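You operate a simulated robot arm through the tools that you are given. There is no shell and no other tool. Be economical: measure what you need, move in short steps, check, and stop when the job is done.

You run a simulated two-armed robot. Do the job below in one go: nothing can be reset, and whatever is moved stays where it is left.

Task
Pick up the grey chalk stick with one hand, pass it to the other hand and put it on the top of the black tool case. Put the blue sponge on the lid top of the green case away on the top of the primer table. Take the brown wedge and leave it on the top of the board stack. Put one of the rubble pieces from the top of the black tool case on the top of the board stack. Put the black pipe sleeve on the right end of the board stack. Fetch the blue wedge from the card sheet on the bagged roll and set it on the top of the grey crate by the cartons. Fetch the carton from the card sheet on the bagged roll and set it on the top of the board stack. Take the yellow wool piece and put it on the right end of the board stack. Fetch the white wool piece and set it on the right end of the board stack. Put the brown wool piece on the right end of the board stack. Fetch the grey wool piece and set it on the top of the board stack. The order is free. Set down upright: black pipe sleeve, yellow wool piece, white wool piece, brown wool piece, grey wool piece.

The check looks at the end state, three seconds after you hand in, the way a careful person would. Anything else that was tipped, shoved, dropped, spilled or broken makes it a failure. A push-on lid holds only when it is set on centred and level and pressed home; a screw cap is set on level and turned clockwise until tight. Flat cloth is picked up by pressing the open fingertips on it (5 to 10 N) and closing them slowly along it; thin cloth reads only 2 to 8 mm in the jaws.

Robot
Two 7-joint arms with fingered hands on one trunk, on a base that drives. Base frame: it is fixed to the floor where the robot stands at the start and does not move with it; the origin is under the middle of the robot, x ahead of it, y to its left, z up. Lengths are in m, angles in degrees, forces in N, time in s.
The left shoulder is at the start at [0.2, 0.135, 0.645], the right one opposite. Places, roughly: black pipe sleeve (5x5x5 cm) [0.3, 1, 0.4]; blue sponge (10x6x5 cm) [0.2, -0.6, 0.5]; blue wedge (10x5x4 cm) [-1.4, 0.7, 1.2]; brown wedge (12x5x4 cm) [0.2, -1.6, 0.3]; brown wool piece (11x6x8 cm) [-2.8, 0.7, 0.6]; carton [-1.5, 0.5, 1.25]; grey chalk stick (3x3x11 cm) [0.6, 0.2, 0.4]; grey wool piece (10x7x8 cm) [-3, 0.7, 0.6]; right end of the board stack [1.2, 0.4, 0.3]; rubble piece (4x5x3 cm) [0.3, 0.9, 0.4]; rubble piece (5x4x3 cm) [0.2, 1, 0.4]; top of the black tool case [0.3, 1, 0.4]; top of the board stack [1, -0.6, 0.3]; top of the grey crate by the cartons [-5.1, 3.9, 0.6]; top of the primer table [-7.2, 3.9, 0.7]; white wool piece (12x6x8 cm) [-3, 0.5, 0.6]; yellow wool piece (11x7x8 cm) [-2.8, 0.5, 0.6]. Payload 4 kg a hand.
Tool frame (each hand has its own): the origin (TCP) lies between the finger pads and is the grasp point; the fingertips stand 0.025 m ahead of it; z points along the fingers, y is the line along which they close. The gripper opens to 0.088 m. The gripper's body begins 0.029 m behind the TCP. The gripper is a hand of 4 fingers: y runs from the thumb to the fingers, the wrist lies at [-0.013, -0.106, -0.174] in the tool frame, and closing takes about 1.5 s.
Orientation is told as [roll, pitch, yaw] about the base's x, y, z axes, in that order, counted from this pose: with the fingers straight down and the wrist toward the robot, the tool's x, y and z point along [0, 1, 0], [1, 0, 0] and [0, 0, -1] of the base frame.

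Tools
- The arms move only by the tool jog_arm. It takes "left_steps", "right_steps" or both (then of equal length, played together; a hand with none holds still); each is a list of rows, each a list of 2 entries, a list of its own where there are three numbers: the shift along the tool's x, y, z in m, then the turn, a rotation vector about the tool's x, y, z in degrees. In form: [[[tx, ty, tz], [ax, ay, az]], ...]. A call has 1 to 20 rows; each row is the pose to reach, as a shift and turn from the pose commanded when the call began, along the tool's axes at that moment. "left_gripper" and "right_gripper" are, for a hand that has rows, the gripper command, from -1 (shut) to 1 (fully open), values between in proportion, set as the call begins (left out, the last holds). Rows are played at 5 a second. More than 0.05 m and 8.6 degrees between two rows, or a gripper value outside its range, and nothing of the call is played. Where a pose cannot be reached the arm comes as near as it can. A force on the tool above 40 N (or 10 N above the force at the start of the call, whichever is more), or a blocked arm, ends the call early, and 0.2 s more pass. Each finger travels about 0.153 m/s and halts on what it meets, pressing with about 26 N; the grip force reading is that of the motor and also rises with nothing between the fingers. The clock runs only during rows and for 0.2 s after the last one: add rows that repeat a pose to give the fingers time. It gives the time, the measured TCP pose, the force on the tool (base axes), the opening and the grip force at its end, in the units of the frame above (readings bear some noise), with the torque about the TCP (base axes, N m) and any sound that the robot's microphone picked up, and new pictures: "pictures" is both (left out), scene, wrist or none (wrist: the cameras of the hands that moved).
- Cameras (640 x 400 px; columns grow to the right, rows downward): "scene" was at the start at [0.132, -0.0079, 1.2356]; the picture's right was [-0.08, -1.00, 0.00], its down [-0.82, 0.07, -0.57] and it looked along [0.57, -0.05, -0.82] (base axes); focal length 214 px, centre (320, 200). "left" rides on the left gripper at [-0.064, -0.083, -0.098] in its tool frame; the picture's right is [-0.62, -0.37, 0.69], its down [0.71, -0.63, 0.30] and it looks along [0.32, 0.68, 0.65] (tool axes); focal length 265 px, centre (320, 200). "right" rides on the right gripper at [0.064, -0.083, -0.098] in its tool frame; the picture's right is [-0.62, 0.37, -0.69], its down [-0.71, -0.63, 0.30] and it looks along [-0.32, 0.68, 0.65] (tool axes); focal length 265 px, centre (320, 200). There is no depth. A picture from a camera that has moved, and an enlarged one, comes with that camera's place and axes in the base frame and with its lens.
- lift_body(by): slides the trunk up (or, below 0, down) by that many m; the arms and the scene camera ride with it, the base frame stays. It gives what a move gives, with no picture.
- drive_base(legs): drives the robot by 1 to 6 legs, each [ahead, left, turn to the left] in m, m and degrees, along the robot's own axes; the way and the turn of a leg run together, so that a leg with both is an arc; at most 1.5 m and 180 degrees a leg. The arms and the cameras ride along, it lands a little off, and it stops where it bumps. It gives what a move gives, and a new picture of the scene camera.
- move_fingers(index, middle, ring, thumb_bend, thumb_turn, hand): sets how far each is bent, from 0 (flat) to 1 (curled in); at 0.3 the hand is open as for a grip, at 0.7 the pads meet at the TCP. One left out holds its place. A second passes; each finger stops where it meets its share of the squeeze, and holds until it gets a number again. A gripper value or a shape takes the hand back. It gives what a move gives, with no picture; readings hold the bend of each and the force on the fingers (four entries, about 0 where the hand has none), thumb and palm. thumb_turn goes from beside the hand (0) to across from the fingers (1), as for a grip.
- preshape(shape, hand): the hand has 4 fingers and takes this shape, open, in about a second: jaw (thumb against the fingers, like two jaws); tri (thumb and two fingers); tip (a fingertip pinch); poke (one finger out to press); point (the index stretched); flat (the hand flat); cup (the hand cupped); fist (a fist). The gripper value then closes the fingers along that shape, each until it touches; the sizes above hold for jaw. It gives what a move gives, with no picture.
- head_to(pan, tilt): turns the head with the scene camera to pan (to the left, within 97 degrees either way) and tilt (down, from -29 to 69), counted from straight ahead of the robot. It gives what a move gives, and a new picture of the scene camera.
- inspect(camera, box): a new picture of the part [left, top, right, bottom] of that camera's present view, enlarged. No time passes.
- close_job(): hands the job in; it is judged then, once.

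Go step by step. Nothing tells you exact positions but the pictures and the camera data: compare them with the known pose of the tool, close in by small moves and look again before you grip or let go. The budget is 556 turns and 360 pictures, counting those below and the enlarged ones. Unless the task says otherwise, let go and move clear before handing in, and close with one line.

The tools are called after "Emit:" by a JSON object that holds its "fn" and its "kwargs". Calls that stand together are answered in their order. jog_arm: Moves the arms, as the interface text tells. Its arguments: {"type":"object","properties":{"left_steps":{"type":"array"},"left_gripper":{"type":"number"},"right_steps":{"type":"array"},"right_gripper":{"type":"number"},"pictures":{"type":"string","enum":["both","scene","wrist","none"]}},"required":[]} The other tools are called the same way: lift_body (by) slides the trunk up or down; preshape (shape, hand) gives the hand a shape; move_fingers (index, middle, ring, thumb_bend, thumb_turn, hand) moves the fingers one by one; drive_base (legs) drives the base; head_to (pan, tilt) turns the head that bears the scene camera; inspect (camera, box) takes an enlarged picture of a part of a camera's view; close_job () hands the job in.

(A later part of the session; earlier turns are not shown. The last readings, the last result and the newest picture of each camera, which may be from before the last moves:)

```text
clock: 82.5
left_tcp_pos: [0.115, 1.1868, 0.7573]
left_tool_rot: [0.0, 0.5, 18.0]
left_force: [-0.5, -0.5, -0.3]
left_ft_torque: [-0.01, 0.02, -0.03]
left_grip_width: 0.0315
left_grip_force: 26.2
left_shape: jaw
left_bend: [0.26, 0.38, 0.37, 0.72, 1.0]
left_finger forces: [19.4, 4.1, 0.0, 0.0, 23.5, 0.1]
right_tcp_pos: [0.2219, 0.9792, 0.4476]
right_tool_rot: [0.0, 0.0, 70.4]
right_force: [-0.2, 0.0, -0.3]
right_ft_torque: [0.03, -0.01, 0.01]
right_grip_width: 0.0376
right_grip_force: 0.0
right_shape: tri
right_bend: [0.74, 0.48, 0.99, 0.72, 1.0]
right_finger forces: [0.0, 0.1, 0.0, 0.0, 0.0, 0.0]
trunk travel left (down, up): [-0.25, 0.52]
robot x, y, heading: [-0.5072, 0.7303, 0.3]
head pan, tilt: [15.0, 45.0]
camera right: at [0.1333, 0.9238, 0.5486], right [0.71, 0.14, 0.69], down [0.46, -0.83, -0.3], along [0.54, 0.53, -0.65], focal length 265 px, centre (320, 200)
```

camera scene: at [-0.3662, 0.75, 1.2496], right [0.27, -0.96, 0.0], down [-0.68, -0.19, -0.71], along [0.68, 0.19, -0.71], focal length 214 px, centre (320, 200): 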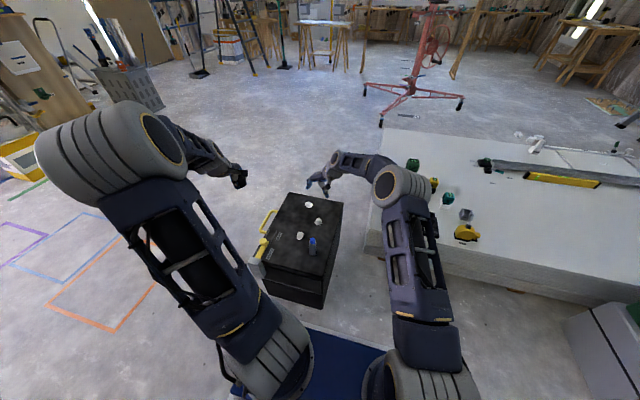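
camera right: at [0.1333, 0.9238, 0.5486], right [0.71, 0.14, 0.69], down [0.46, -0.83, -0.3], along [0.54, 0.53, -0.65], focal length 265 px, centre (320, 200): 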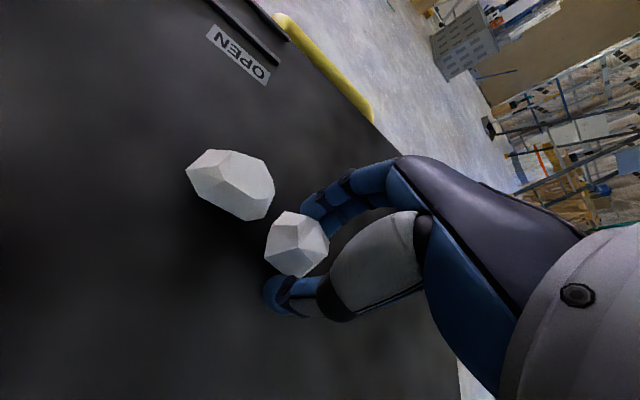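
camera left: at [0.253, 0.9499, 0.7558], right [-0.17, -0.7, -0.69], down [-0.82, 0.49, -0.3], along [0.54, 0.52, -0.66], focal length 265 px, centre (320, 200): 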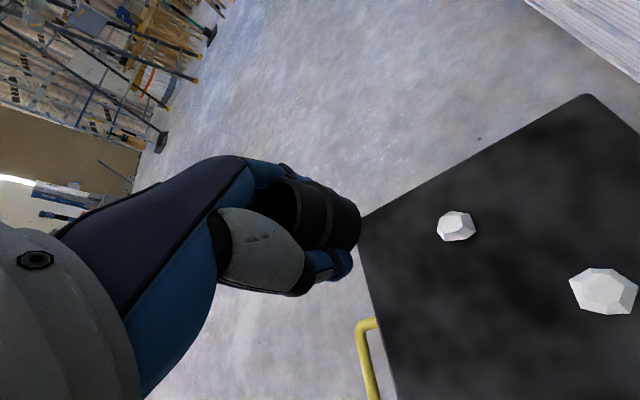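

The rock lies slightly to the camera side of the fingertips (consistent with the ejection). I open a little, shift 1.3 cm that way, and close again slowly.

Emit:
{"fn": "jog_arm", "kwargs": {"right_steps": [[[0, 0, 0], [0, 0, 0]], [[0, 0, 0], [0, 0, 0]], [[0.006, 0, 0], [0, 0, 0]], [[0.013, -0.002, 0], [0, 0, 0]], [[0.013, -0.002, 0], [0, 0, 0]]], "right_gripper": 0.6, "pictures": "wrist"}}

Emit:
{"fn": "jog_arm", "kwargs": {"right_steps": [[[0, 0, 0], [0, 0, 0]], [[0, 0, 0], [0, 0, 0]], [[0, 0, 0], [0, 0, 0]]], "right_gripper": -0.1, "pictures": "wrist"}}

```text
clock: 83.7
left_tcp_pos: [0.1161, 1.1861, 0.7575]
left_tool_rot: [0.2, 0.6, 17.9]
left_force: [-0.1, 0.0, 0.7]
left_ft_torque: [-0.01, 0.0, -0.03]
left_grip_width: 0.0313
left_grip_force: 25.9
left_shape: jaw
left_bend: [0.26, 0.38, 0.37, 0.72, 1.0]
left_finger forces: [19.4, 4.1, 0.1, 0.1, 23.5, 0.1]
right_tcp_pos: [0.2092, 0.9838, 0.4503]
right_tool_rot: [-0.1, -0.1, 70.5]
right_force: [0.1, 0.6, 0.0]
right_ft_torque: [0.0, -0.01, -0.03]
right_grip_width: 0.0702
right_grip_force: 0.0
right_shape: tri
right_bend: [0.27, 0.34, 0.99, 0.49, 0.99]
right_finger forces: [0.0, 0.1, 0.1, 0.0, 0.1, 0.0]
trunk travel left (down, up): [-0.25, 0.52]
robot x, y, heading: [-0.5073, 0.7294, 0.6]
head pan, tilt: [15.0, 45.0]
camera right: at [0.1205, 0.9274, 0.5497], right [0.71, 0.14, 0.69], down [0.46, -0.83, -0.3], along [0.54, 0.53, -0.65], focal length 265 px, centre (320, 200)
```

right: 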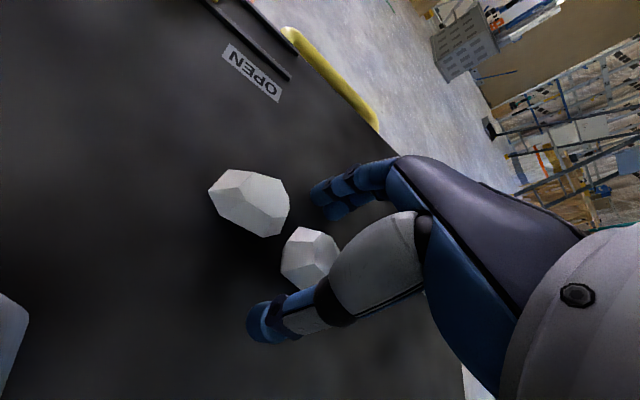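

```text
clock: 84.5
left_tcp_pos: [0.1149, 1.1858, 0.7568]
left_tool_rot: [0.1, 0.5, 17.9]
left_force: [0.3, 0.3, -1.0]
left_ft_torque: [0.02, 0.01, 0.01]
left_grip_width: 0.0311
left_grip_force: 26.1
left_shape: jaw
left_bend: [0.26, 0.38, 0.37, 0.72, 1.0]
left_finger forces: [19.4, 4.1, 0.1, 0.0, 23.7, 0.1]
right_tcp_pos: [0.2094, 0.9831, 0.4493]
right_tool_rot: [0.0, -0.1, 70.5]
right_force: [0.5, -1.2, 0.9]
right_ft_torque: [0.01, -0.01, -0.02]
right_grip_width: 0.0401
right_grip_force: 0.0
right_shape: tri
right_bend: [0.74, 0.46, 0.99, 0.71, 1.0]
right_finger forces: [0.0, 0.0, 0.0, 0.0, 0.0, 0.0]
trunk travel left (down, up): [-0.25, 0.52]
robot x, y, heading: [-0.5073, 0.7279, 0.5]
head pan, tilt: [15.0, 45.0]
camera right: at [0.1206, 0.9274, 0.5496], right [0.71, 0.14, 0.69], down [0.46, -0.83, -0.3], along [0.54, 0.53, -0.65], focal length 265 px, centre (320, 200)
```

right: 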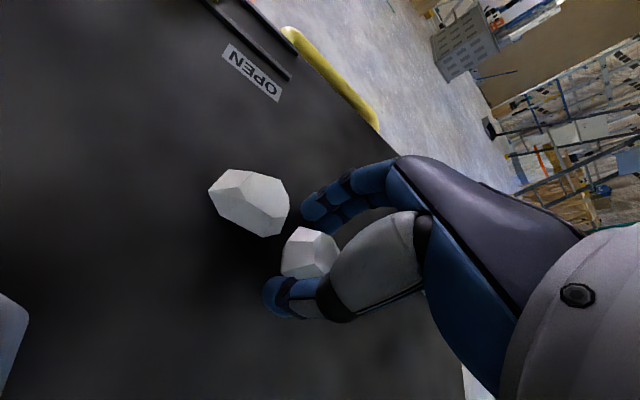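

Emit:
{"fn": "jog_arm", "kwargs": {"right_steps": [[[0, 0, 0], [0, 0, 0]], [[0, 0, 0], [0, 0, 0]]], "right_gripper": -0.4, "pictures": "none"}}

Emit:
{"fn": "jog_arm", "kwargs": {"right_steps": [[[0, 0, 0], [0, 0, 0]], [[0, 0, 0], [0, 0, 0]], [[0, 0, 0], [0, 0, 0]], [[0, 0, 0], [0, 0, 0]]], "right_gripper": -1, "pictures": "wrist"}}

```text
clock: 85.1
left_tcp_pos: [0.1163, 1.1857, 0.7575]
left_tool_rot: [0.1, 0.5, 18.0]
left_force: [0.4, -0.6, -0.2]
left_ft_torque: [0.01, -0.01, -0.01]
left_grip_width: 0.031
left_grip_force: 26.5
left_shape: jaw
left_bend: [0.26, 0.38, 0.37, 0.72, 1.0]
left_finger forces: [19.5, 4.2, 0.1, 0.0, 23.5, 0.1]
right_tcp_pos: [0.209, 0.9838, 0.4495]
right_tool_rot: [0.0, 0.0, 70.4]
right_force: [-0.4, -0.7, 1.6]
right_ft_torque: [-0.05, 0.01, 0.03]
right_grip_width: 0.0275
right_grip_force: 26.1
right_shape: tri
right_bend: [0.74, 0.51, 1.0, 0.74, 1.0]
right_finger forces: [9.0, 9.9, 0.0, 0.0, 22.9, 0.0]
trunk travel left (down, up): [-0.25, 0.52]
robot x, y, heading: [-0.5041, 0.7324, 0.4]
head pan, tilt: [15.0, 45.0]
```

```text
clock: 86.1
left_tcp_pos: [0.1144, 1.1869, 0.7567]
left_tool_rot: [0.0, 0.6, 18.0]
left_force: [0.2, -0.5, -1.1]
left_ft_torque: [-0.01, 0.02, -0.03]
left_grip_width: 0.0312
left_grip_force: 26.3
left_shape: jaw
left_bend: [0.26, 0.38, 0.37, 0.72, 1.0]
left_finger forces: [19.4, 4.0, 0.0, 0.1, 23.6, 0.0]
right_tcp_pos: [0.2102, 0.9841, 0.4505]
right_tool_rot: [0.0, 0.0, 70.5]
right_force: [1.4, -0.4, 1.1]
right_ft_torque: [0.0, 0.01, 0.01]
right_grip_width: 0.0277
right_grip_force: 26.6
right_shape: tri
right_bend: [0.74, 0.51, 1.0, 0.74, 1.0]
right_finger forces: [9.0, 9.9, 0.0, 0.1, 23.0, 0.1]
trunk travel left (down, up): [-0.25, 0.52]
robot x, y, heading: [-0.5067, 0.7372, 0.4]
head pan, tilt: [15.0, 45.0]
camera right: at [0.1206, 0.9274, 0.5496], right [0.71, 0.14, 0.69], down [0.46, -0.83, -0.3], along [0.54, 0.53, -0.65], focal length 265 px, centre (320, 200)
```

right: 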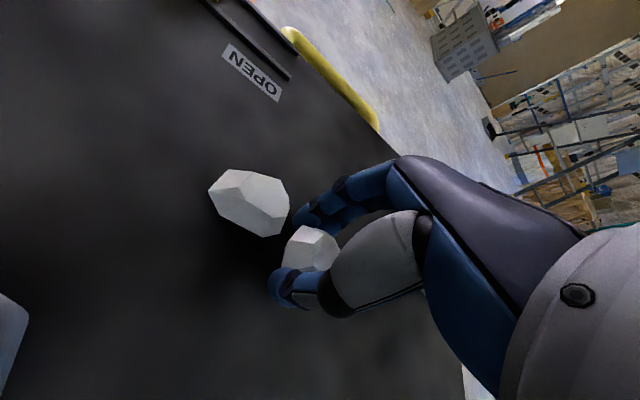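

A balanced three-finger grip. Lift straight up.

Emit:
{"fn": "jog_arm", "kwargs": {"right_steps": [[[0, 0, -0.02], [0, 0, 0]], [[0, 0, -0.05], [0, 0, 0]], [[0, 0, -0.09], [0, 0, 0]], [[0, 0, -0.13], [0, 0, 0]], [[0, 0, -0.18], [0, 0, 0]], [[0, 0, -0.22], [0, 0, 0]], [[0, 0, -0.26], [0, 0, 0]]], "pictures": "both"}}

```text
clock: 87.7
left_tcp_pos: [0.1148, 1.1857, 0.7576]
left_tool_rot: [0.1, 0.4, 17.9]
left_force: [0.1, -0.4, -0.3]
left_ft_torque: [-0.02, -0.01, 0.0]
left_grip_width: 0.0313
left_grip_force: 26.1
left_shape: jaw
left_bend: [0.26, 0.38, 0.37, 0.72, 1.0]
left_finger forces: [19.4, 4.1, 0.0, 0.0, 23.5, 0.0]
right_tcp_pos: [0.2105, 0.9846, 0.709]
right_tool_rot: [0.1, 0.1, 70.5]
right_force: [0.3, 0.0, -0.3]
right_ft_torque: [-0.03, 0.0, 0.01]
right_grip_width: 0.0272
right_grip_force: 26.6
right_shape: tri
right_bend: [0.74, 0.51, 1.0, 0.74, 1.0]
right_finger forces: [9.0, 9.7, 0.1, 0.0, 22.4, 0.0]
trunk travel left (down, up): [-0.25, 0.52]
robot x, y, heading: [-0.5054, 0.7306, 0.6]
head pan, tilt: [15.0, 45.0]
camera scene: at [-0.3662, 0.75, 1.2495], right [0.27, -0.96, 0.0], down [-0.68, -0.19, -0.71], along [0.68, 0.19, -0.71], focal length 214 px, centre (320, 200)
camera right: at [0.122, 0.9279, 0.8102], right [0.71, 0.14, 0.69], down [0.46, -0.83, -0.3], along [0.53, 0.53, -0.65], focal length 265 px, centre (320, 200)
```

scene: 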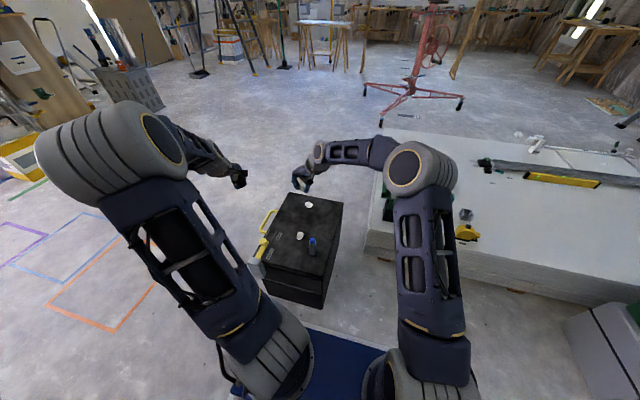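
right: 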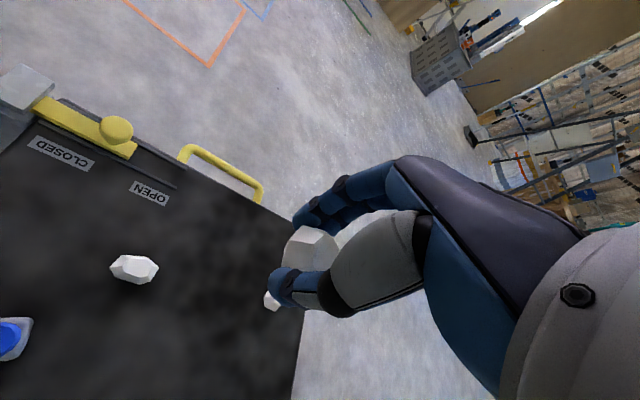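

Both held. Now I drive around to the +y side of the board stack.

Emit:
{"fn": "drive_base", "kwargs": {"legs": [[0, 1.25, 0], [1.45, 0, 0]]}}

```text
clock: 100.7
left_tcp_pos: [1.5378, 2.4253, 0.7579]
left_tool_rot: [0.2, 0.5, 17.7]
left_force: [0.3, -0.6, -0.4]
left_ft_torque: [0.03, 0.02, -0.01]
left_grip_width: 0.0313
left_grip_force: 26.2
left_shape: jaw
left_bend: [0.26, 0.38, 0.37, 0.72, 1.0]
left_finger forces: [19.4, 4.1, 0.0, 0.0, 23.5, 0.0]
right_tcp_pos: [1.6307, 2.2235, 0.7109]
right_tool_rot: [0.0, 0.0, 69.9]
right_force: [-0.1, 0.2, 0.6]
right_ft_torque: [-0.02, -0.03, 0.01]
right_grip_width: 0.0274
right_grip_force: 26.3
right_shape: tri
right_bend: [0.74, 0.51, 1.0, 0.74, 1.0]
right_finger forces: [9.0, 10.0, 0.0, 0.1, 22.3, 0.0]
trunk travel left (down, up): [-0.25, 0.52]
robot x, y, heading: [0.914, 1.9765, 0.1]
head pan, tilt: [15.0, 45.0]
camera scene: at [1.0523, 1.9927, 1.2496], right [0.26, -0.97, 0.0], down [-0.68, -0.18, -0.71], along [0.68, 0.18, -0.71], focal length 214 px, centre (320, 200)
```

scene: 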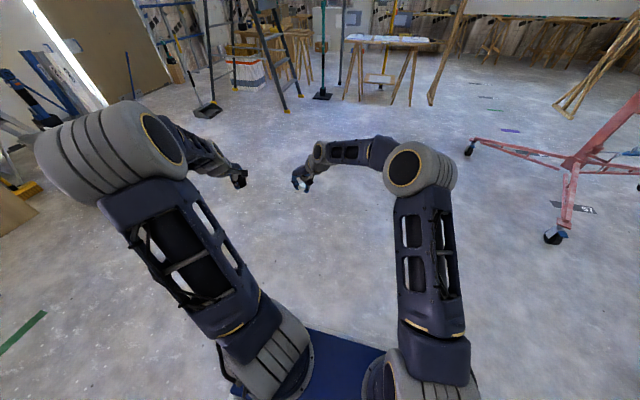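

Emit:
{"fn": "drive_base", "kwargs": {"legs": [[0.3, 0, 0], [0, 0, -90], [0.65, 0, 0]]}}

```text
clock: 109.7
left_tcp_pos: [1.6531, 0.7081, 0.7566]
left_tool_rot: [0.0, 0.5, -73.1]
left_force: [-0.7, -0.5, -0.3]
left_ft_torque: [-0.01, -0.03, 0.02]
left_grip_width: 0.0311
left_grip_force: 26.4
left_shape: jaw
left_bend: [0.26, 0.38, 0.37, 0.72, 1.0]
left_finger forces: [19.1, 4.1, 0.0, 0.0, 23.1, 0.0]
right_tcp_pos: [1.448, 0.6156, 0.7097]
right_tool_rot: [0.0, 0.0, -20.6]
right_force: [0.8, 0.2, -0.6]
right_ft_torque: [0.01, 0.0, 0.01]
right_grip_width: 0.0269
right_grip_force: 26.2
right_shape: tri
right_bend: [0.74, 0.51, 1.0, 0.74, 1.0]
right_finger forces: [9.3, 9.9, 0.1, 0.0, 22.0, 0.0]
trunk travel left (down, up): [-0.25, 0.52]
robot x, y, heading: [1.2052, 1.334, -91.1]
head pan, tilt: [15.0, 45.0]
camera scene: at [1.2259, 1.1949, 1.2496], right [-0.97, -0.25, 0.0], down [-0.18, 0.68, -0.71], along [0.18, -0.68, -0.71], focal length 214 px, centre (320, 200)
```

scene: 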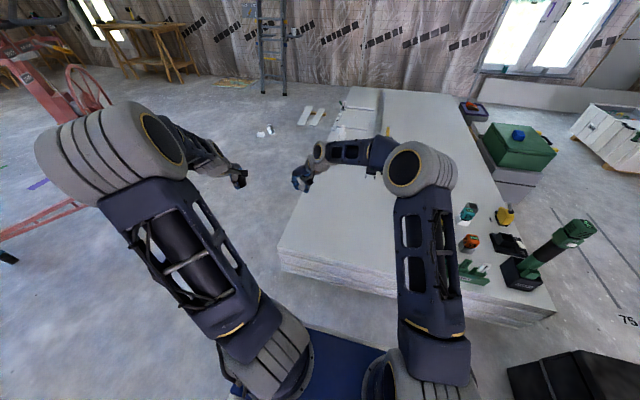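

I move the right hand (rubble) aside to x≈1.05 and then the left hand over (1.36, 0.50).

Emit:
{"fn": "jog_arm", "kwargs": {"right_steps": [[[-0.0157, -0.0416, -0.004], [0, 0, 0]], [[-0.031, -0.083, -0.008], [0, 0, 0]], [[-0.047, -0.125, -0.012], [0, 0, 0]], [[-0.063, -0.166, -0.016], [0, 0, 0]], [[-0.078, -0.208, -0.02], [0, 0, 0]], [[-0.094, -0.25, -0.024], [0, 0, 0]], [[-0.11, -0.291, -0.028], [0, 0, 0]], [[-0.125, -0.333, -0.032], [0, 0, 0]], [[-0.141, -0.374, -0.036], [0, 0, 0]]], "pictures": "none"}}

Emit:
{"fn": "jog_arm", "kwargs": {"left_steps": [[[-0.038, 0.0126, 0.02], [0, 0, 0]], [[-0.076, 0.0253, 0.04], [0, 0, 0]], [[-0.114, 0.038, 0.06], [0, 0, 0]], [[-0.152, 0.05, 0.08], [0, 0, 0]], [[-0.19, 0.063, 0.1], [0, 0, 0]], [[-0.228, 0.076, 0.12], [0, 0, 0]], [[-0.266, 0.0885, 0.14], [0, 0, 0]], [[-0.304, 0.101, 0.17], [0, 0, 0]], [[-0.341, 0.1138, 0.2], [0, 0, 0]], [[-0.341, 0.1138, 0.25], [0, 0, 0]], [[-0.341, 0.1138, 0.3], [0, 0, 0]], [[-0.341, 0.1138, 0.35], [0, 0, 0]], [[-0.341, 0.1138, 0.35], [0, 0, 0]]], "pictures": "both"}}

```text
clock: 111.7
left_tcp_pos: [1.6526, 0.7073, 0.7572]
left_tool_rot: [0.1, 0.5, -72.9]
left_force: [0.2, 0.4, -0.8]
left_ft_torque: [0.03, 0.01, 0.04]
left_grip_width: 0.0312
left_grip_force: 25.7
left_shape: jaw
left_bend: [0.26, 0.38, 0.37, 0.72, 1.0]
left_finger forces: [19.1, 4.0, 0.0, 0.0, 23.1, 0.0]
right_tcp_pos: [1.047, 0.6154, 0.7478]
right_tool_rot: [0.0, -0.1, -20.5]
right_force: [0.4, 0.3, -0.8]
right_ft_torque: [-0.03, -0.01, 0.01]
right_grip_width: 0.0267
right_grip_force: 25.8
right_shape: tri
right_bend: [0.74, 0.52, 1.0, 0.74, 1.0]
right_finger forces: [9.5, 10.0, 0.0, 0.1, 22.0, 0.1]
trunk travel left (down, up): [-0.25, 0.52]
robot x, y, heading: [1.2058, 1.3355, -90.6]
head pan, tilt: [15.0, 45.0]
```

```text
clock: 114.5
left_tcp_pos: [1.3568, 0.502, 0.4041]
left_tool_rot: [0.1, 0.5, -73.0]
left_force: [-0.4, 0.2, 0.3]
left_ft_torque: [0.05, -0.02, 0.0]
left_grip_width: 0.0311
left_grip_force: 25.9
left_shape: jaw
left_bend: [0.26, 0.38, 0.37, 0.72, 1.0]
left_finger forces: [19.0, 4.1, 0.0, 0.0, 22.8, 0.0]
right_tcp_pos: [1.0477, 0.6149, 0.7477]
right_tool_rot: [0.0, 0.0, -20.6]
right_force: [-0.3, 0.8, 0.1]
right_ft_torque: [-0.01, 0.03, 0.02]
right_grip_width: 0.0265
right_grip_force: 25.7
right_shape: tri
right_bend: [0.74, 0.52, 1.0, 0.74, 1.0]
right_finger forces: [9.4, 10.0, 0.0, 0.0, 21.9, 0.0]
trunk travel left (down, up): [-0.25, 0.52]
robot x, y, heading: [1.2049, 1.3371, -90.7]
head pan, tilt: [15.0, 45.0]
camera scene: at [1.2258, 1.1949, 1.2496], right [-0.97, -0.25, 0.0], down [-0.18, 0.68, -0.71], along [0.18, -0.68, -0.71], focal length 214 px, centre (320, 200)
camera left: at [1.2719, 0.5607, 0.5046], right [-0.7, 0.18, -0.69], down [0.5, 0.81, -0.3], along [0.51, -0.55, -0.66], focal length 265 px, centre (320, 200)
```

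scene: 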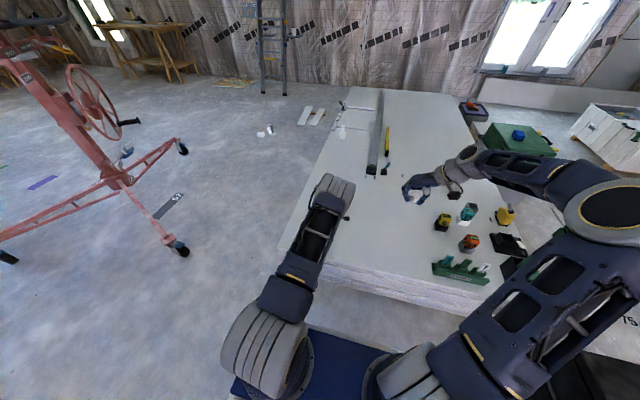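
left: 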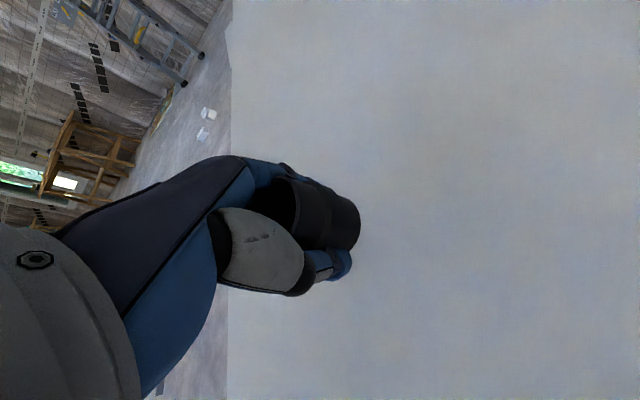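

Emit:
{"fn": "jog_arm", "kwargs": {"left_steps": [[[0, 0, 0.03], [0, 0, 0]], [[0, 0, 0.06], [0, 0, 0]], [[0, 0, 0.075], [0, 0, 0]], [[0, 0, 0.083], [0, 0, 0]], [[0, 0, 0.083], [0, 0, 0]]], "pictures": "wrist"}}

```text
clock: 115.1
left_tcp_pos: [1.3573, 0.4951, 0.3548]
left_tool_rot: [-0.2, -0.6, -73.0]
left_force: [-0.2, 4.8, 14.0]
left_ft_torque: [0.0, -0.05, 0.04]
left_grip_width: 0.0297
left_grip_force: 25.8
left_shape: jaw
left_bend: [0.73, 0.38, 0.37, 0.72, 1.0]
left_finger forces: [18.5, 10.0, 0.0, 0.0, 30.1, 0.0]
right_tcp_pos: [1.0469, 0.6157, 0.7488]
right_tool_rot: [0.0, -0.1, -20.7]
right_force: [-0.9, -0.3, -1.5]
right_ft_torque: [0.01, 0.0, 0.01]
right_grip_width: 0.0264
right_grip_force: 26.5
right_shape: tri
right_bend: [0.74, 0.52, 1.0, 0.74, 1.0]
right_finger forces: [9.4, 9.9, 0.0, 0.0, 22.0, 0.0]
trunk travel left (down, up): [-0.25, 0.52]
robot x, y, heading: [1.2045, 1.3369, -90.6]
head pan, tilt: [15.0, 45.0]
stopped in row 3 (left hand): the force on the tool passed its limit (the readings are from after the stop); the commanded pose is now the measured one
camera left: at [1.271, 0.5575, 0.4538], right [-0.7, 0.16, -0.69], down [0.5, 0.81, -0.31], along [0.51, -0.57, -0.65], focal length 265 px, centre (320, 200)
```

left: 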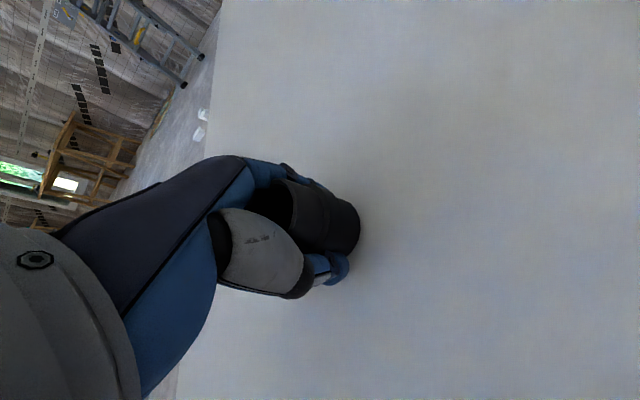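

Contact. I level out, ease up 2 mm, and open.

Emit:
{"fn": "jog_arm", "kwargs": {"left_steps": [[[0, 0, -0.002], [0, 0, 0]], [[0, 0, -0.002], [0, 0, 0]]], "pictures": "none"}}

Emit:
{"fn": "jog_arm", "kwargs": {"left_steps": [[[0, 0, 0], [0, 0, 0]], [[0, 0, 0], [0, 0, 0]], [[0, 0, 0], [0, 0, 0]], [[0, 0, 0], [0, 0, 0]]], "left_gripper": 0.3, "pictures": "wrist"}}

```text
clock: 115.7
left_tcp_pos: [1.358, 0.498, 0.3561]
left_tool_rot: [-0.2, -0.4, -72.9]
left_force: [-1.4, -0.9, 6.5]
left_ft_torque: [-0.1, 0.0, -0.05]
left_grip_width: 0.0306
left_grip_force: 25.3
left_shape: jaw
left_bend: [0.73, 0.38, 0.37, 0.72, 1.0]
left_finger forces: [20.4, 8.1, 0.1, 0.0, 25.2, 0.1]
right_tcp_pos: [1.0471, 0.6154, 0.748]
right_tool_rot: [0.0, 0.0, -20.6]
right_force: [0.6, 0.9, -0.9]
right_ft_torque: [0.0, 0.02, -0.02]
right_grip_width: 0.0266
right_grip_force: 25.5
right_shape: tri
right_bend: [0.74, 0.52, 1.0, 0.74, 1.0]
right_finger forces: [9.4, 10.1, 0.0, 0.1, 22.0, 0.0]
trunk travel left (down, up): [-0.25, 0.52]
robot x, y, heading: [1.2077, 1.3375, -90.6]
head pan, tilt: [15.0, 45.0]
```

```text
clock: 116.7
left_tcp_pos: [1.358, 0.4962, 0.3559]
left_tool_rot: [-0.2, -0.4, -73.1]
left_force: [2.6, -2.4, 9.2]
left_ft_torque: [0.15, 0.02, -0.01]
left_grip_width: 0.0527
left_grip_force: 0.1
left_shape: jaw
left_bend: [0.28, 0.39, 0.36, 0.66, 1.0]
left_finger forces: [0.0, 1.0, 0.0, 0.0, 9.2, 0.0]
right_tcp_pos: [1.0489, 0.6149, 0.7473]
right_tool_rot: [0.1, -0.1, -20.6]
right_force: [-0.5, -0.4, 0.1]
right_ft_torque: [-0.02, 0.0, -0.01]
right_grip_width: 0.0265
right_grip_force: 26.1
right_shape: tri
right_bend: [0.74, 0.52, 1.0, 0.74, 1.0]
right_finger forces: [9.4, 10.0, 0.0, 0.1, 21.9, 0.1]
trunk travel left (down, up): [-0.25, 0.52]
robot x, y, heading: [1.2092, 1.3343, -90.3]
head pan, tilt: [15.0, 45.0]
camera left: at [1.2715, 0.5582, 0.4546], right [-0.7, 0.17, -0.69], down [0.5, 0.81, -0.31], along [0.51, -0.56, -0.65], focal length 265 px, centre (320, 200)
```

left: 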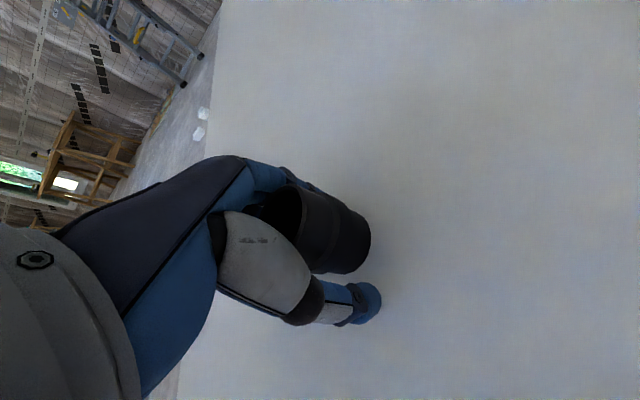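

Emit:
{"fn": "jog_arm", "kwargs": {"left_steps": [[[0, 0, -0.003], [0, 0, 0]], [[0, 0, -0.003], [0, 0, 0]], [[0, 0, -0.003], [0, 0, 0]], [[0, 0, -0.003], [0, 0, 0]], [[0, 0, -0.025], [0, 0, 0]], [[0, 0, -0.06], [0, 0, 0]], [[0, 0, -0.1], [0, 0, 0]], [[0, 0, -0.14], [0, 0, 0]]], "left_gripper": 1, "pictures": "wrist"}}

```text
clock: 118.5
left_tcp_pos: [1.3571, 0.4982, 0.4948]
left_tool_rot: [-0.1, -0.2, -73.1]
left_force: [0.1, -0.7, 0.0]
left_ft_torque: [-0.03, 0.01, 0.0]
left_grip_width: 0.0881
left_grip_force: 0.1
left_shape: jaw
left_bend: [0.3, 0.3, 0.3, 0.3, 0.98]
left_finger forces: [0.0, 0.0, 0.1, 0.1, 0.0, 0.0]
right_tcp_pos: [1.0481, 0.6138, 0.747]
right_tool_rot: [0.0, 0.0, -20.6]
right_force: [0.4, 0.6, -0.5]
right_ft_torque: [0.04, 0.02, 0.0]
right_grip_width: 0.0265
right_grip_force: 26.2
right_shape: tri
right_bend: [0.74, 0.52, 1.0, 0.74, 1.0]
right_finger forces: [9.4, 10.0, 0.1, 0.0, 22.0, 0.1]
trunk travel left (down, up): [-0.25, 0.52]
robot x, y, heading: [1.2051, 1.3387, -91.0]
head pan, tilt: [15.0, 45.0]
camera left: at [1.2716, 0.5601, 0.5937], right [-0.7, 0.17, -0.69], down [0.5, 0.81, -0.31], along [0.51, -0.56, -0.65], focal length 265 px, centre (320, 200)
```

left: 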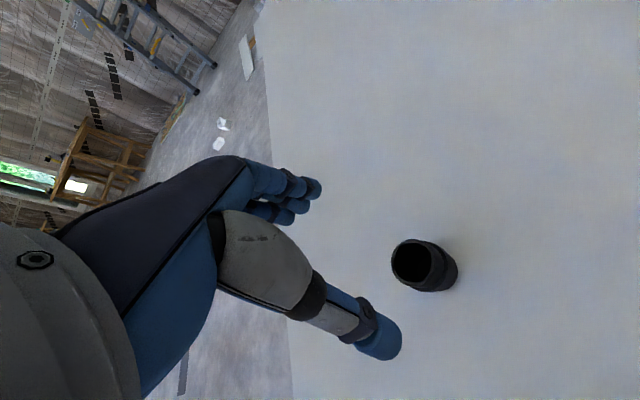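

The sleeve stands upright. I raise and retract the left hand, then drive back around to the start side to drop the rubble.

Emit:
{"fn": "jog_arm", "kwargs": {"left_steps": [[[0, -0.03, -0.035], [0, 0, 0]], [[0, -0.06, -0.07], [0, 0, 0]], [[0, -0.09, -0.105], [0, 0, 0]], [[0, -0.12, -0.14], [0, 0, 0]], [[0, -0.15, -0.175], [0, 0, 0]], [[0, -0.18, -0.21], [0, 0, 0]], [[0, -0.21, -0.25], [0, 0, 0]]], "pictures": "none"}}

Emit:
{"fn": "drive_base", "kwargs": {"legs": [[-0.65, 0, 0], [0, 0, 91], [-1.5, 0, 0]]}}

```text
clock: 120.1
left_tcp_pos: [1.2952, 0.7019, 0.7433]
left_tool_rot: [-0.1, -0.2, -73.0]
left_force: [0.0, 0.0, -0.3]
left_ft_torque: [-0.02, 0.02, 0.01]
left_grip_width: 0.0881
left_grip_force: 0.1
left_shape: jaw
left_bend: [0.3, 0.3, 0.3, 0.3, 0.98]
left_finger forces: [0.0, 0.0, 0.1, 0.0, 0.0, 0.1]
right_tcp_pos: [1.0461, 0.6141, 0.7468]
right_tool_rot: [0.0, 0.0, -20.7]
right_force: [0.5, 0.4, 0.0]
right_ft_torque: [0.01, 0.02, 0.0]
right_grip_width: 0.0265
right_grip_force: 26.0
right_shape: tri
right_bend: [0.74, 0.52, 1.0, 0.74, 1.0]
right_finger forces: [9.3, 10.0, 0.0, 0.0, 22.0, 0.1]
trunk travel left (down, up): [-0.25, 0.52]
robot x, y, heading: [1.206, 1.3359, -90.6]
head pan, tilt: [15.0, 45.0]
```

```text
clock: 134.7
left_tcp_pos: [0.3358, 2.0565, 0.744]
left_tool_rot: [-0.1, -0.4, 21.4]
left_force: [0.3, -0.5, 0.2]
left_ft_torque: [0.01, -0.01, 0.01]
left_grip_width: 0.0879
left_grip_force: 0.0
left_shape: jaw
left_bend: [0.3, 0.3, 0.3, 0.3, 0.98]
left_finger forces: [0.0, 0.1, 0.1, 0.0, 0.0, 0.0]
right_tcp_pos: [0.4402, 1.8165, 0.7463]
right_tool_rot: [-0.1, 0.0, 74.0]
right_force: [-0.6, -0.2, -0.9]
right_ft_torque: [0.0, 0.01, 0.03]
right_grip_width: 0.0264
right_grip_force: 26.6
right_shape: tri
right_bend: [0.74, 0.52, 1.0, 0.74, 1.0]
right_finger forces: [9.5, 10.2, 0.0, 0.1, 21.8, 0.1]
trunk travel left (down, up): [-0.25, 0.52]
robot x, y, heading: [-0.2906, 1.9172, 4.2]
head pan, tilt: [15.0, 45.0]
camera scene: at [-0.1528, 1.9455, 1.2496], right [0.32, -0.95, 0.0], down [-0.67, -0.23, -0.71], along [0.67, 0.23, -0.71], focal length 214 px, centre (320, 200)
```

scene: 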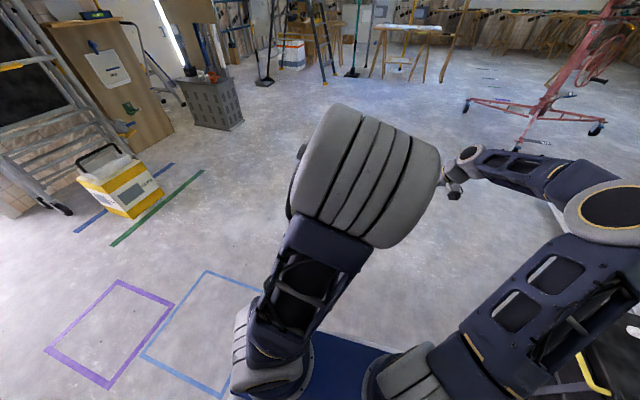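

Emit:
{"fn": "drive_base", "kwargs": {"legs": [[0, 0, -4.2], [-0.23, 0, 0], [0, -0.95, 0]]}}

```text
clock: 141.4
left_tcp_pos: [0.1128, 1.0742, 0.7433]
left_tool_rot: [0.0, -0.3, 17.5]
left_force: [0.4, 0.7, 0.7]
left_ft_torque: [0.0, 0.0, -0.02]
left_grip_width: 0.0876
left_grip_force: 0.1
left_shape: jaw
left_bend: [0.3, 0.3, 0.3, 0.3, 0.98]
left_finger forces: [0.0, 0.0, 0.1, 0.0, 0.1, 0.0]
right_tcp_pos: [0.2021, 0.8274, 0.7475]
right_tool_rot: [0.1, 0.0, 70.0]
right_force: [-0.6, -0.4, -0.2]
right_ft_torque: [0.0, -0.02, -0.03]
right_grip_width: 0.0261
right_grip_force: 26.1
right_shape: tri
right_bend: [0.74, 0.52, 1.0, 0.74, 1.0]
right_finger forces: [9.4, 10.2, 0.1, 0.0, 21.8, 0.1]
trunk travel left (down, up): [-0.25, 0.52]
robot x, y, heading: [-0.5193, 0.9804, -0.0]
head pan, tilt: [15.0, 45.0]
camera scene: at [-0.3814, 0.9967, 1.2496], right [0.26, -0.97, 0.0], down [-0.68, -0.18, -0.71], along [0.68, 0.18, -0.71], focal length 214 px, centre (320, 200)
```

scene: 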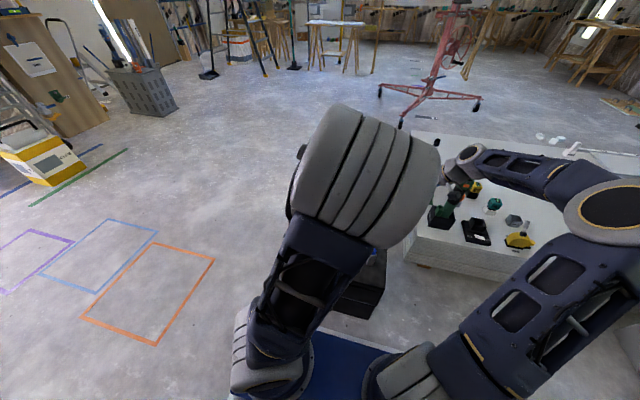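

Emit:
{"fn": "drive_base", "kwargs": {"legs": [[0, -0.98, 0], [0.5, 0, 0]]}}

Emit:
{"fn": "head_to", "kwargs": {"pan": -35, "tilt": 45}}

```text
clock: 149.0
left_tcp_pos: [0.6094, 0.0819, 0.7443]
left_tool_rot: [-0.1, -0.4, 17.0]
left_force: [-0.2, 0.6, -0.4]
left_ft_torque: [-0.01, -0.02, 0.0]
left_grip_width: 0.0879
left_grip_force: 0.2
left_shape: jaw
left_bend: [0.3, 0.3, 0.3, 0.3, 0.98]
left_finger forces: [0.0, 0.0, 0.0, 0.0, 0.1, 0.0]
right_tcp_pos: [0.6971, -0.1652, 0.7487]
right_tool_rot: [-0.1, 0.0, 69.4]
right_force: [0.3, 0.0, -0.9]
right_ft_torque: [0.02, -0.04, -0.02]
right_grip_width: 0.0264
right_grip_force: 26.2
right_shape: tri
right_bend: [0.74, 0.52, 1.0, 0.74, 1.0]
right_finger forces: [9.6, 10.2, 0.1, 0.0, 21.7, 0.0]
trunk travel left (down, up): [-0.25, 0.52]
robot x, y, heading: [-0.0251, -0.0089, -0.7]
head pan, tilt: [15.0, 45.0]
camera scene: at [0.1151, 0.0091, 1.2496], right [0.25, -0.97, 0.0], down [-0.68, -0.18, -0.71], along [0.68, 0.18, -0.71], focal length 214 px, centre (320, 200)
```

scene: 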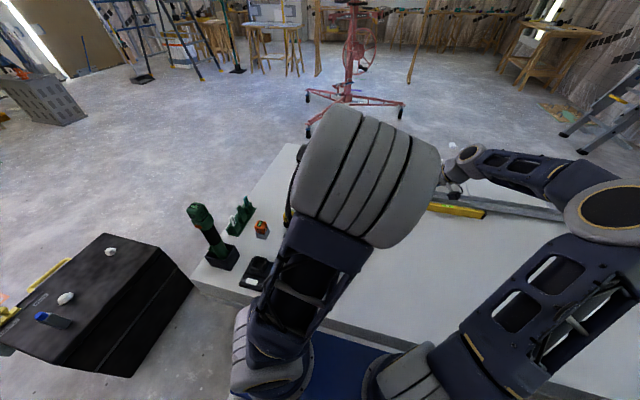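

```text
clock: 150.2
left_tcp_pos: [0.6105, 0.0833, 0.7442]
left_tool_rot: [0.0, -0.3, 17.1]
left_force: [-0.3, -0.2, -0.5]
left_ft_torque: [0.01, 0.01, 0.02]
left_grip_width: 0.0881
left_grip_force: 0.0
left_shape: jaw
left_bend: [0.3, 0.3, 0.3, 0.3, 0.98]
left_finger forces: [0.0, 0.0, 0.1, 0.0, 0.0, 0.1]
right_tcp_pos: [0.6973, -0.1662, 0.7477]
right_tool_rot: [0.0, 0.0, 69.6]
right_force: [-0.3, -0.4, -0.5]
right_ft_torque: [0.01, 0.02, 0.05]
right_grip_width: 0.0262
right_grip_force: 26.0
right_shape: tri
right_bend: [0.74, 0.52, 1.0, 0.74, 1.0]
right_finger forces: [9.5, 10.3, 0.0, 0.0, 21.8, 0.0]
trunk travel left (down, up): [-0.25, 0.52]
robot x, y, heading: [-0.0246, -0.0086, -0.5]
head pan, tilt: [-35.0, 45.0]
camera scene: at [0.1026, -0.0585, 1.2496], right [-0.58, -0.81, 0.0], down [-0.58, 0.41, -0.71], along [0.58, -0.41, -0.71], focal length 214 px, centre (320, 200)
```

scene: 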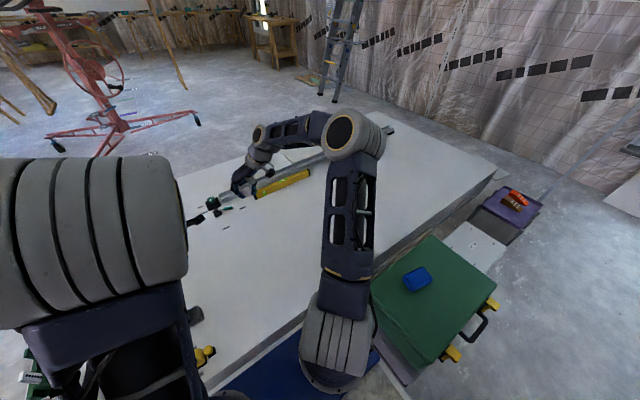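

Chalk still stands on the case. Now I set the rubble on the free part of the board top near (0.78, −0.42).

Emit:
{"fn": "jog_arm", "kwargs": {"right_steps": [[[-0.024, -0.03, 0.02], [0, 0, 0]], [[-0.047, -0.06, 0.04], [0, 0, 0]], [[-0.071, -0.09, 0.06], [0, 0, 0]], [[-0.095, -0.12, 0.08], [0, 0, 0]], [[-0.119, -0.15, 0.1], [0, 0, 0]], [[-0.142, -0.18, 0.12], [0, 0, 0]], [[-0.166, -0.209, 0.15], [0, 0, 0]], [[-0.166, -0.209, 0.2], [0, 0, 0]], [[-0.166, -0.209, 0.25], [0, 0, 0]], [[-0.166, -0.209, 0.3], [0, 0, 0]], [[-0.166, -0.209, 0.34], [0, 0, 0]], [[-0.166, -0.209, 0.34], [0, 0, 0]]], "pictures": "both"}}

```text
clock: 152.8
left_tcp_pos: [0.6104, 0.0825, 0.7438]
left_tool_rot: [-0.1, -0.3, 17.0]
left_force: [0.5, -0.5, 1.0]
left_ft_torque: [0.0, 0.0, 0.02]
left_grip_width: 0.0879
left_grip_force: 0.0
left_shape: jaw
left_bend: [0.3, 0.3, 0.3, 0.3, 0.98]
left_finger forces: [0.0, 0.1, 0.0, 0.0, 0.0, 0.0]
right_tcp_pos: [0.7488, -0.3987, 0.4216]
right_tool_rot: [0.1, 0.0, 69.5]
right_force: [0.2, -0.6, -0.5]
right_ft_torque: [0.01, 0.05, 0.01]
right_grip_width: 0.0265
right_grip_force: 26.2
right_shape: tri
right_bend: [0.74, 0.52, 1.0, 0.75, 1.0]
right_finger forces: [8.5, 9.9, 0.0, 0.1, 21.8, 0.0]
right hand out of reach, approached as far as the arm can: row 7, 8, 9, 10, 11, 12
trunk travel left (down, up): [-0.25, 0.52]
robot x, y, heading: [-0.0275, -0.0071, -0.4]
head pan, tilt: [-35.0, 45.0]
camera scene: at [0.1025, -0.0585, 1.2496], right [-0.58, -0.81, 0.0], down [-0.58, 0.41, -0.71], along [0.58, -0.41, -0.71], focal length 214 px, centre (320, 200)
camera right: at [0.6588, -0.4534, 0.5204], right [0.71, 0.13, 0.69], down [0.45, -0.84, -0.3], along [0.54, 0.53, -0.65], focal length 265 px, centre (320, 200)
```

scene: 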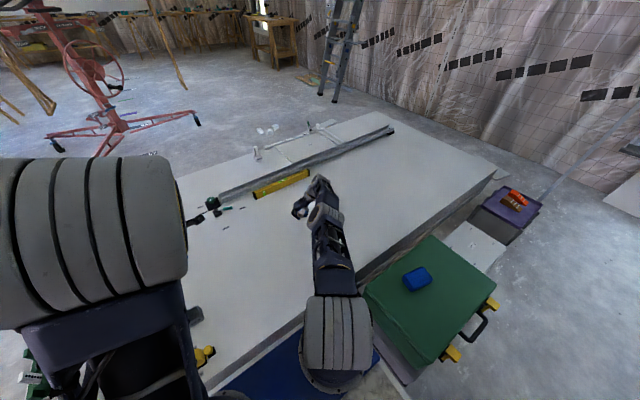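
right: 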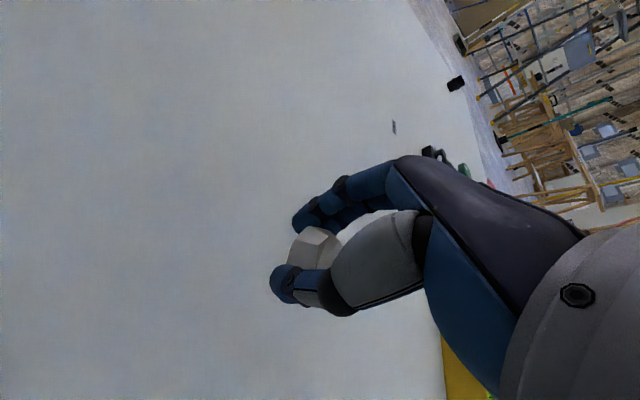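

Emit:
{"fn": "jog_arm", "kwargs": {"right_steps": [[[0.03, 0.005, 0], [0, 0, 0]], [[0.056, 0.01, 0.02], [0, 0, 0]], [[0.056, 0.01, 0.05], [0, 0, 0]], [[0.056, 0.01, 0.065], [0, 0, 0]], [[0.056, 0.01, 0.075], [0, 0, 0]], [[0.056, 0.01, 0.08], [0, 0, 0]]], "pictures": "wrist"}}

```text
clock: 154.2
left_tcp_pos: [0.6091, 0.0829, 0.7452]
left_tool_rot: [-0.2, -0.5, 17.0]
left_force: [0.7, -0.2, -0.1]
left_ft_torque: [-0.02, -0.04, 0.0]
left_grip_width: 0.0879
left_grip_force: 0.1
left_shape: jaw
left_bend: [0.3, 0.3, 0.3, 0.3, 0.98]
left_finger forces: [0.1, 0.0, 0.0, 0.0, 0.0, 0.1]
right_tcp_pos: [0.7043, -0.3693, 0.3501]
right_tool_rot: [-0.1, -0.5, 69.4]
right_force: [-5.9, 2.7, 19.3]
right_ft_torque: [0.04, 0.23, 0.01]
right_grip_width: 0.0187
right_grip_force: 25.9
right_shape: tri
right_bend: [0.76, 0.76, 1.0, 0.86, 1.0]
right_finger forces: [27.7, 0.0, 0.1, 0.1, 0.0, 0.0]
trunk travel left (down, up): [-0.25, 0.52]
robot x, y, heading: [-0.0254, -0.0072, -0.4]
head pan, tilt: [-35.0, 45.0]
stopped in row 6 (right hand): the force on the tool passed its limit (the readings are from after the stop); the commanded pose is now the measured one
camera right: at [0.6139, -0.4246, 0.4489], right [0.71, 0.12, 0.7], down [0.45, -0.84, -0.31], along [0.55, 0.53, -0.65], focal length 265 px, centre (320, 200)
```

right: 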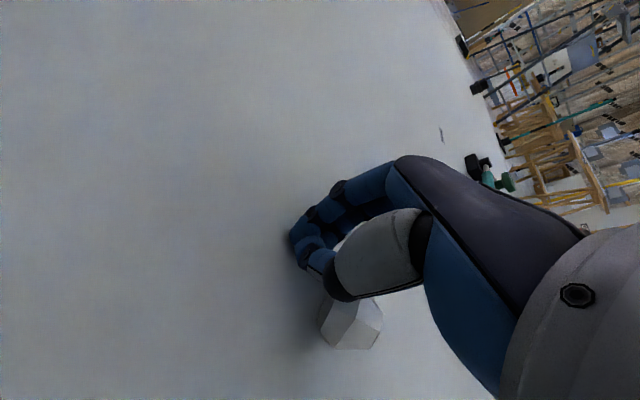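

The rock is down on the board beside the hand. I rise first (still closed), then open up high.

Emit:
{"fn": "jog_arm", "kwargs": {"right_steps": [[[0, 0, -0.03], [0, 0, 0]], [[0, 0, -0.07], [0, 0, 0]], [[0, 0, -0.12], [0, 0, 0]], [[0, 0, -0.17], [0, 0, 0]], [[0, 0, -0.22], [0, 0, 0]], [[0, 0, -0.27], [0, 0, 0]], [[0, 0, -0.32], [0, 0, 0]]], "pictures": "wrist"}}

Emit:
{"fn": "preshape", "kwargs": {"hand": "right", "shape": "jaw"}}

```text
clock: 155.8
left_tcp_pos: [0.6093, 0.0829, 0.7434]
left_tool_rot: [0.0, -0.3, 17.0]
left_force: [-0.8, 0.0, -0.1]
left_ft_torque: [0.0, -0.01, -0.01]
left_grip_width: 0.0882
left_grip_force: 0.0
left_shape: jaw
left_bend: [0.3, 0.3, 0.3, 0.3, 0.98]
left_finger forces: [0.0, 0.1, 0.0, 0.1, 0.1, 0.0]
right_tcp_pos: [0.7036, -0.3708, 0.6717]
right_tool_rot: [-0.1, -0.4, 69.3]
right_force: [-0.9, 0.5, -0.2]
right_ft_torque: [0.0, 0.01, 0.02]
right_grip_width: 0.0179
right_grip_force: 25.6
right_shape: tri
right_bend: [0.75, 0.76, 1.0, 0.86, 1.0]
right_finger forces: [0.0, 0.0, 0.1, 0.0, 0.0, 0.1]
trunk travel left (down, up): [-0.25, 0.52]
robot x, y, heading: [-0.0256, -0.0144, -0.3]
head pan, tilt: [-35.0, 45.0]
camera right: at [0.6129, -0.4253, 0.7702], right [0.71, 0.12, 0.7], down [0.45, -0.84, -0.31], along [0.55, 0.53, -0.65], focal length 265 px, centre (320, 200)
```

right: 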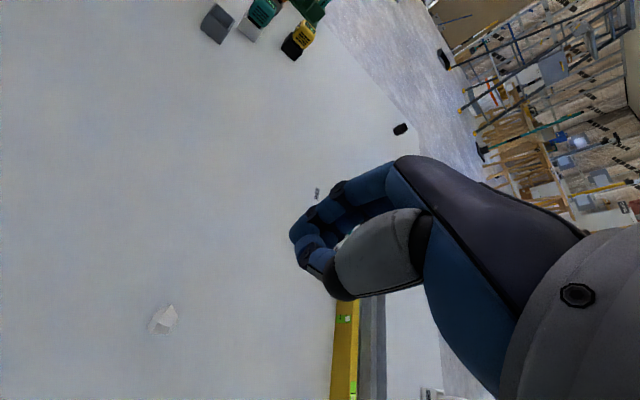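

```text
clock: 156.7
left_tcp_pos: [0.6095, 0.0829, 0.7435]
left_tool_rot: [0.0, -0.2, 17.0]
left_force: [-0.3, -0.7, 0.8]
left_ft_torque: [0.02, -0.02, -0.01]
left_grip_width: 0.0879
left_grip_force: 0.1
left_shape: jaw
left_bend: [0.3, 0.3, 0.3, 0.3, 0.98]
left_finger forces: [0.1, 0.0, 0.0, 0.0, 0.0, 0.1]
right_tcp_pos: [0.7038, -0.3696, 0.6708]
right_tool_rot: [-0.1, -0.4, 69.4]
right_force: [-1.1, 0.1, 0.4]
right_ft_torque: [-0.03, 0.03, -0.01]
right_grip_width: 0.0875
right_grip_force: 0.2
right_shape: jaw
right_bend: [0.3, 0.3, 0.3, 0.3, 0.98]
right_finger forces: [0.1, 0.1, 0.0, 0.1, 0.1, 0.1]
trunk travel left (down, up): [-0.25, 0.52]
robot x, y, heading: [-0.026, -0.0057, -0.6]
head pan, tilt: [-35.0, 45.0]
```

Rubble rests at about (0.74, −0.39). Next the brown wedge: raise the right hand, back off and look right.

Emit:
{"fn": "jog_arm", "kwargs": {"right_steps": [[[0.02, 0.02, -0.03], [0, 0, 0]], [[0.04, 0.04, -0.06], [0, 0, 0]], [[0.06, 0.06, -0.09], [0, 0, 0]]], "pictures": "none"}}

Emit:
{"fn": "drive_base", "kwargs": {"legs": [[-0.45, 0, 0]]}}

Emit:
{"fn": "head_to", "kwargs": {"pan": -75, "tilt": 40}}

```text
clock: 157.5
left_tcp_pos: [0.6099, 0.0823, 0.7448]
left_tool_rot: [-0.2, -0.2, 16.9]
left_force: [-0.7, -0.3, -0.3]
left_ft_torque: [-0.02, 0.01, -0.02]
left_grip_width: 0.0877
left_grip_force: 0.1
left_shape: jaw
left_bend: [0.3, 0.3, 0.3, 0.3, 0.98]
left_finger forces: [0.1, 0.1, 0.1, 0.0, 0.1, 0.0]
right_tcp_pos: [0.6663, -0.293, 0.7587]
right_tool_rot: [-0.2, -0.5, 69.4]
right_force: [0.2, 0.2, 0.1]
right_ft_torque: [0.01, -0.02, -0.03]
right_grip_width: 0.0872
right_grip_force: 0.0
right_shape: jaw
right_bend: [0.3, 0.3, 0.3, 0.3, 0.98]
right_finger forces: [0.1, 0.1, 0.0, 0.1, 0.1, 0.1]
trunk travel left (down, up): [-0.25, 0.52]
robot x, y, heading: [-0.0197, -0.0067, -0.8]
head pan, tilt: [-35.0, 45.0]
```

```text
clock: 160.2
left_tcp_pos: [0.1597, 0.0888, 0.7448]
left_tool_rot: [-0.1, -0.2, 17.3]
left_force: [-0.1, 0.3, -0.3]
left_ft_torque: [0.0, 0.02, -0.01]
left_grip_width: 0.0879
left_grip_force: 0.0
left_shape: jaw
left_bend: [0.3, 0.3, 0.3, 0.3, 0.98]
left_finger forces: [0.0, 0.1, 0.1, 0.0, 0.1, 0.1]
right_tcp_pos: [0.2197, -0.2871, 0.7589]
right_tool_rot: [-0.1, -0.4, 69.7]
right_force: [-0.3, -0.2, 1.0]
right_ft_torque: [0.0, -0.01, -0.03]
right_grip_width: 0.0873
right_grip_force: 0.0
right_shape: jaw
right_bend: [0.3, 0.3, 0.3, 0.3, 0.98]
right_finger forces: [0.0, 0.0, 0.1, 0.0, 0.0, 0.1]
trunk travel left (down, up): [-0.25, 0.52]
robot x, y, heading: [-0.4738, -0.0058, -0.3]
head pan, tilt: [-35.0, 45.0]
camera scene: at [-0.3463, -0.0551, 1.2496], right [-0.58, -0.82, 0.0], down [-0.58, 0.41, -0.71], along [0.58, -0.41, -0.71], focal length 214 px, centre (320, 200)
```

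scene: 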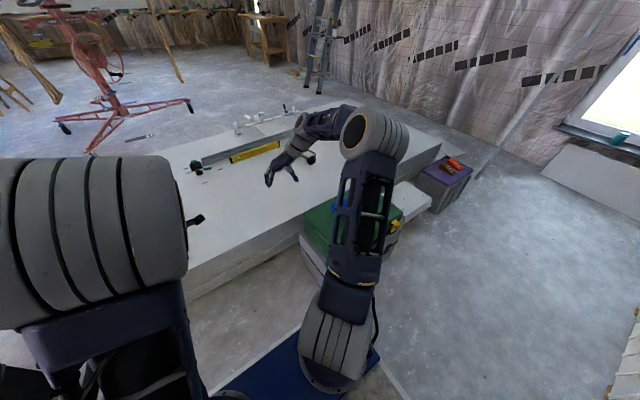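

```text
clock: 161.2
left_tcp_pos: [0.1604, 0.0882, 0.7434]
left_tool_rot: [-0.2, -0.2, 17.3]
left_force: [0.0, 0.5, 0.5]
left_ft_torque: [-0.03, 0.01, 0.0]
left_grip_width: 0.0882
left_grip_force: 0.0
left_shape: jaw
left_bend: [0.3, 0.3, 0.3, 0.3, 0.98]
left_finger forces: [0.0, 0.0, 0.0, 0.0, 0.1, 0.1]
right_tcp_pos: [0.2191, -0.2872, 0.7581]
right_tool_rot: [-0.1, -0.4, 69.7]
right_force: [0.4, 0.0, 0.2]
right_ft_torque: [0.0, -0.03, -0.02]
right_grip_width: 0.0879
right_grip_force: 0.1
right_shape: jaw
right_bend: [0.3, 0.3, 0.3, 0.3, 0.98]
right_finger forces: [0.0, 0.1, 0.0, 0.1, 0.0, 0.0]
trunk travel left (down, up): [-0.25, 0.52]
robot x, y, heading: [-0.472, -0.0062, -0.4]
head pan, tilt: [-75.0, 40.0]
camera scene: at [-0.391, -0.0904, 1.2568], right [-0.97, -0.26, 0.0], down [-0.16, 0.62, -0.77], along [0.2, -0.74, -0.64], focal length 214 px, centre (320, 200)
```

scene: 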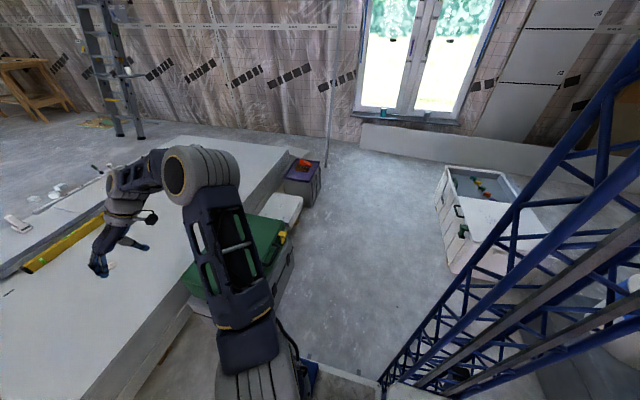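

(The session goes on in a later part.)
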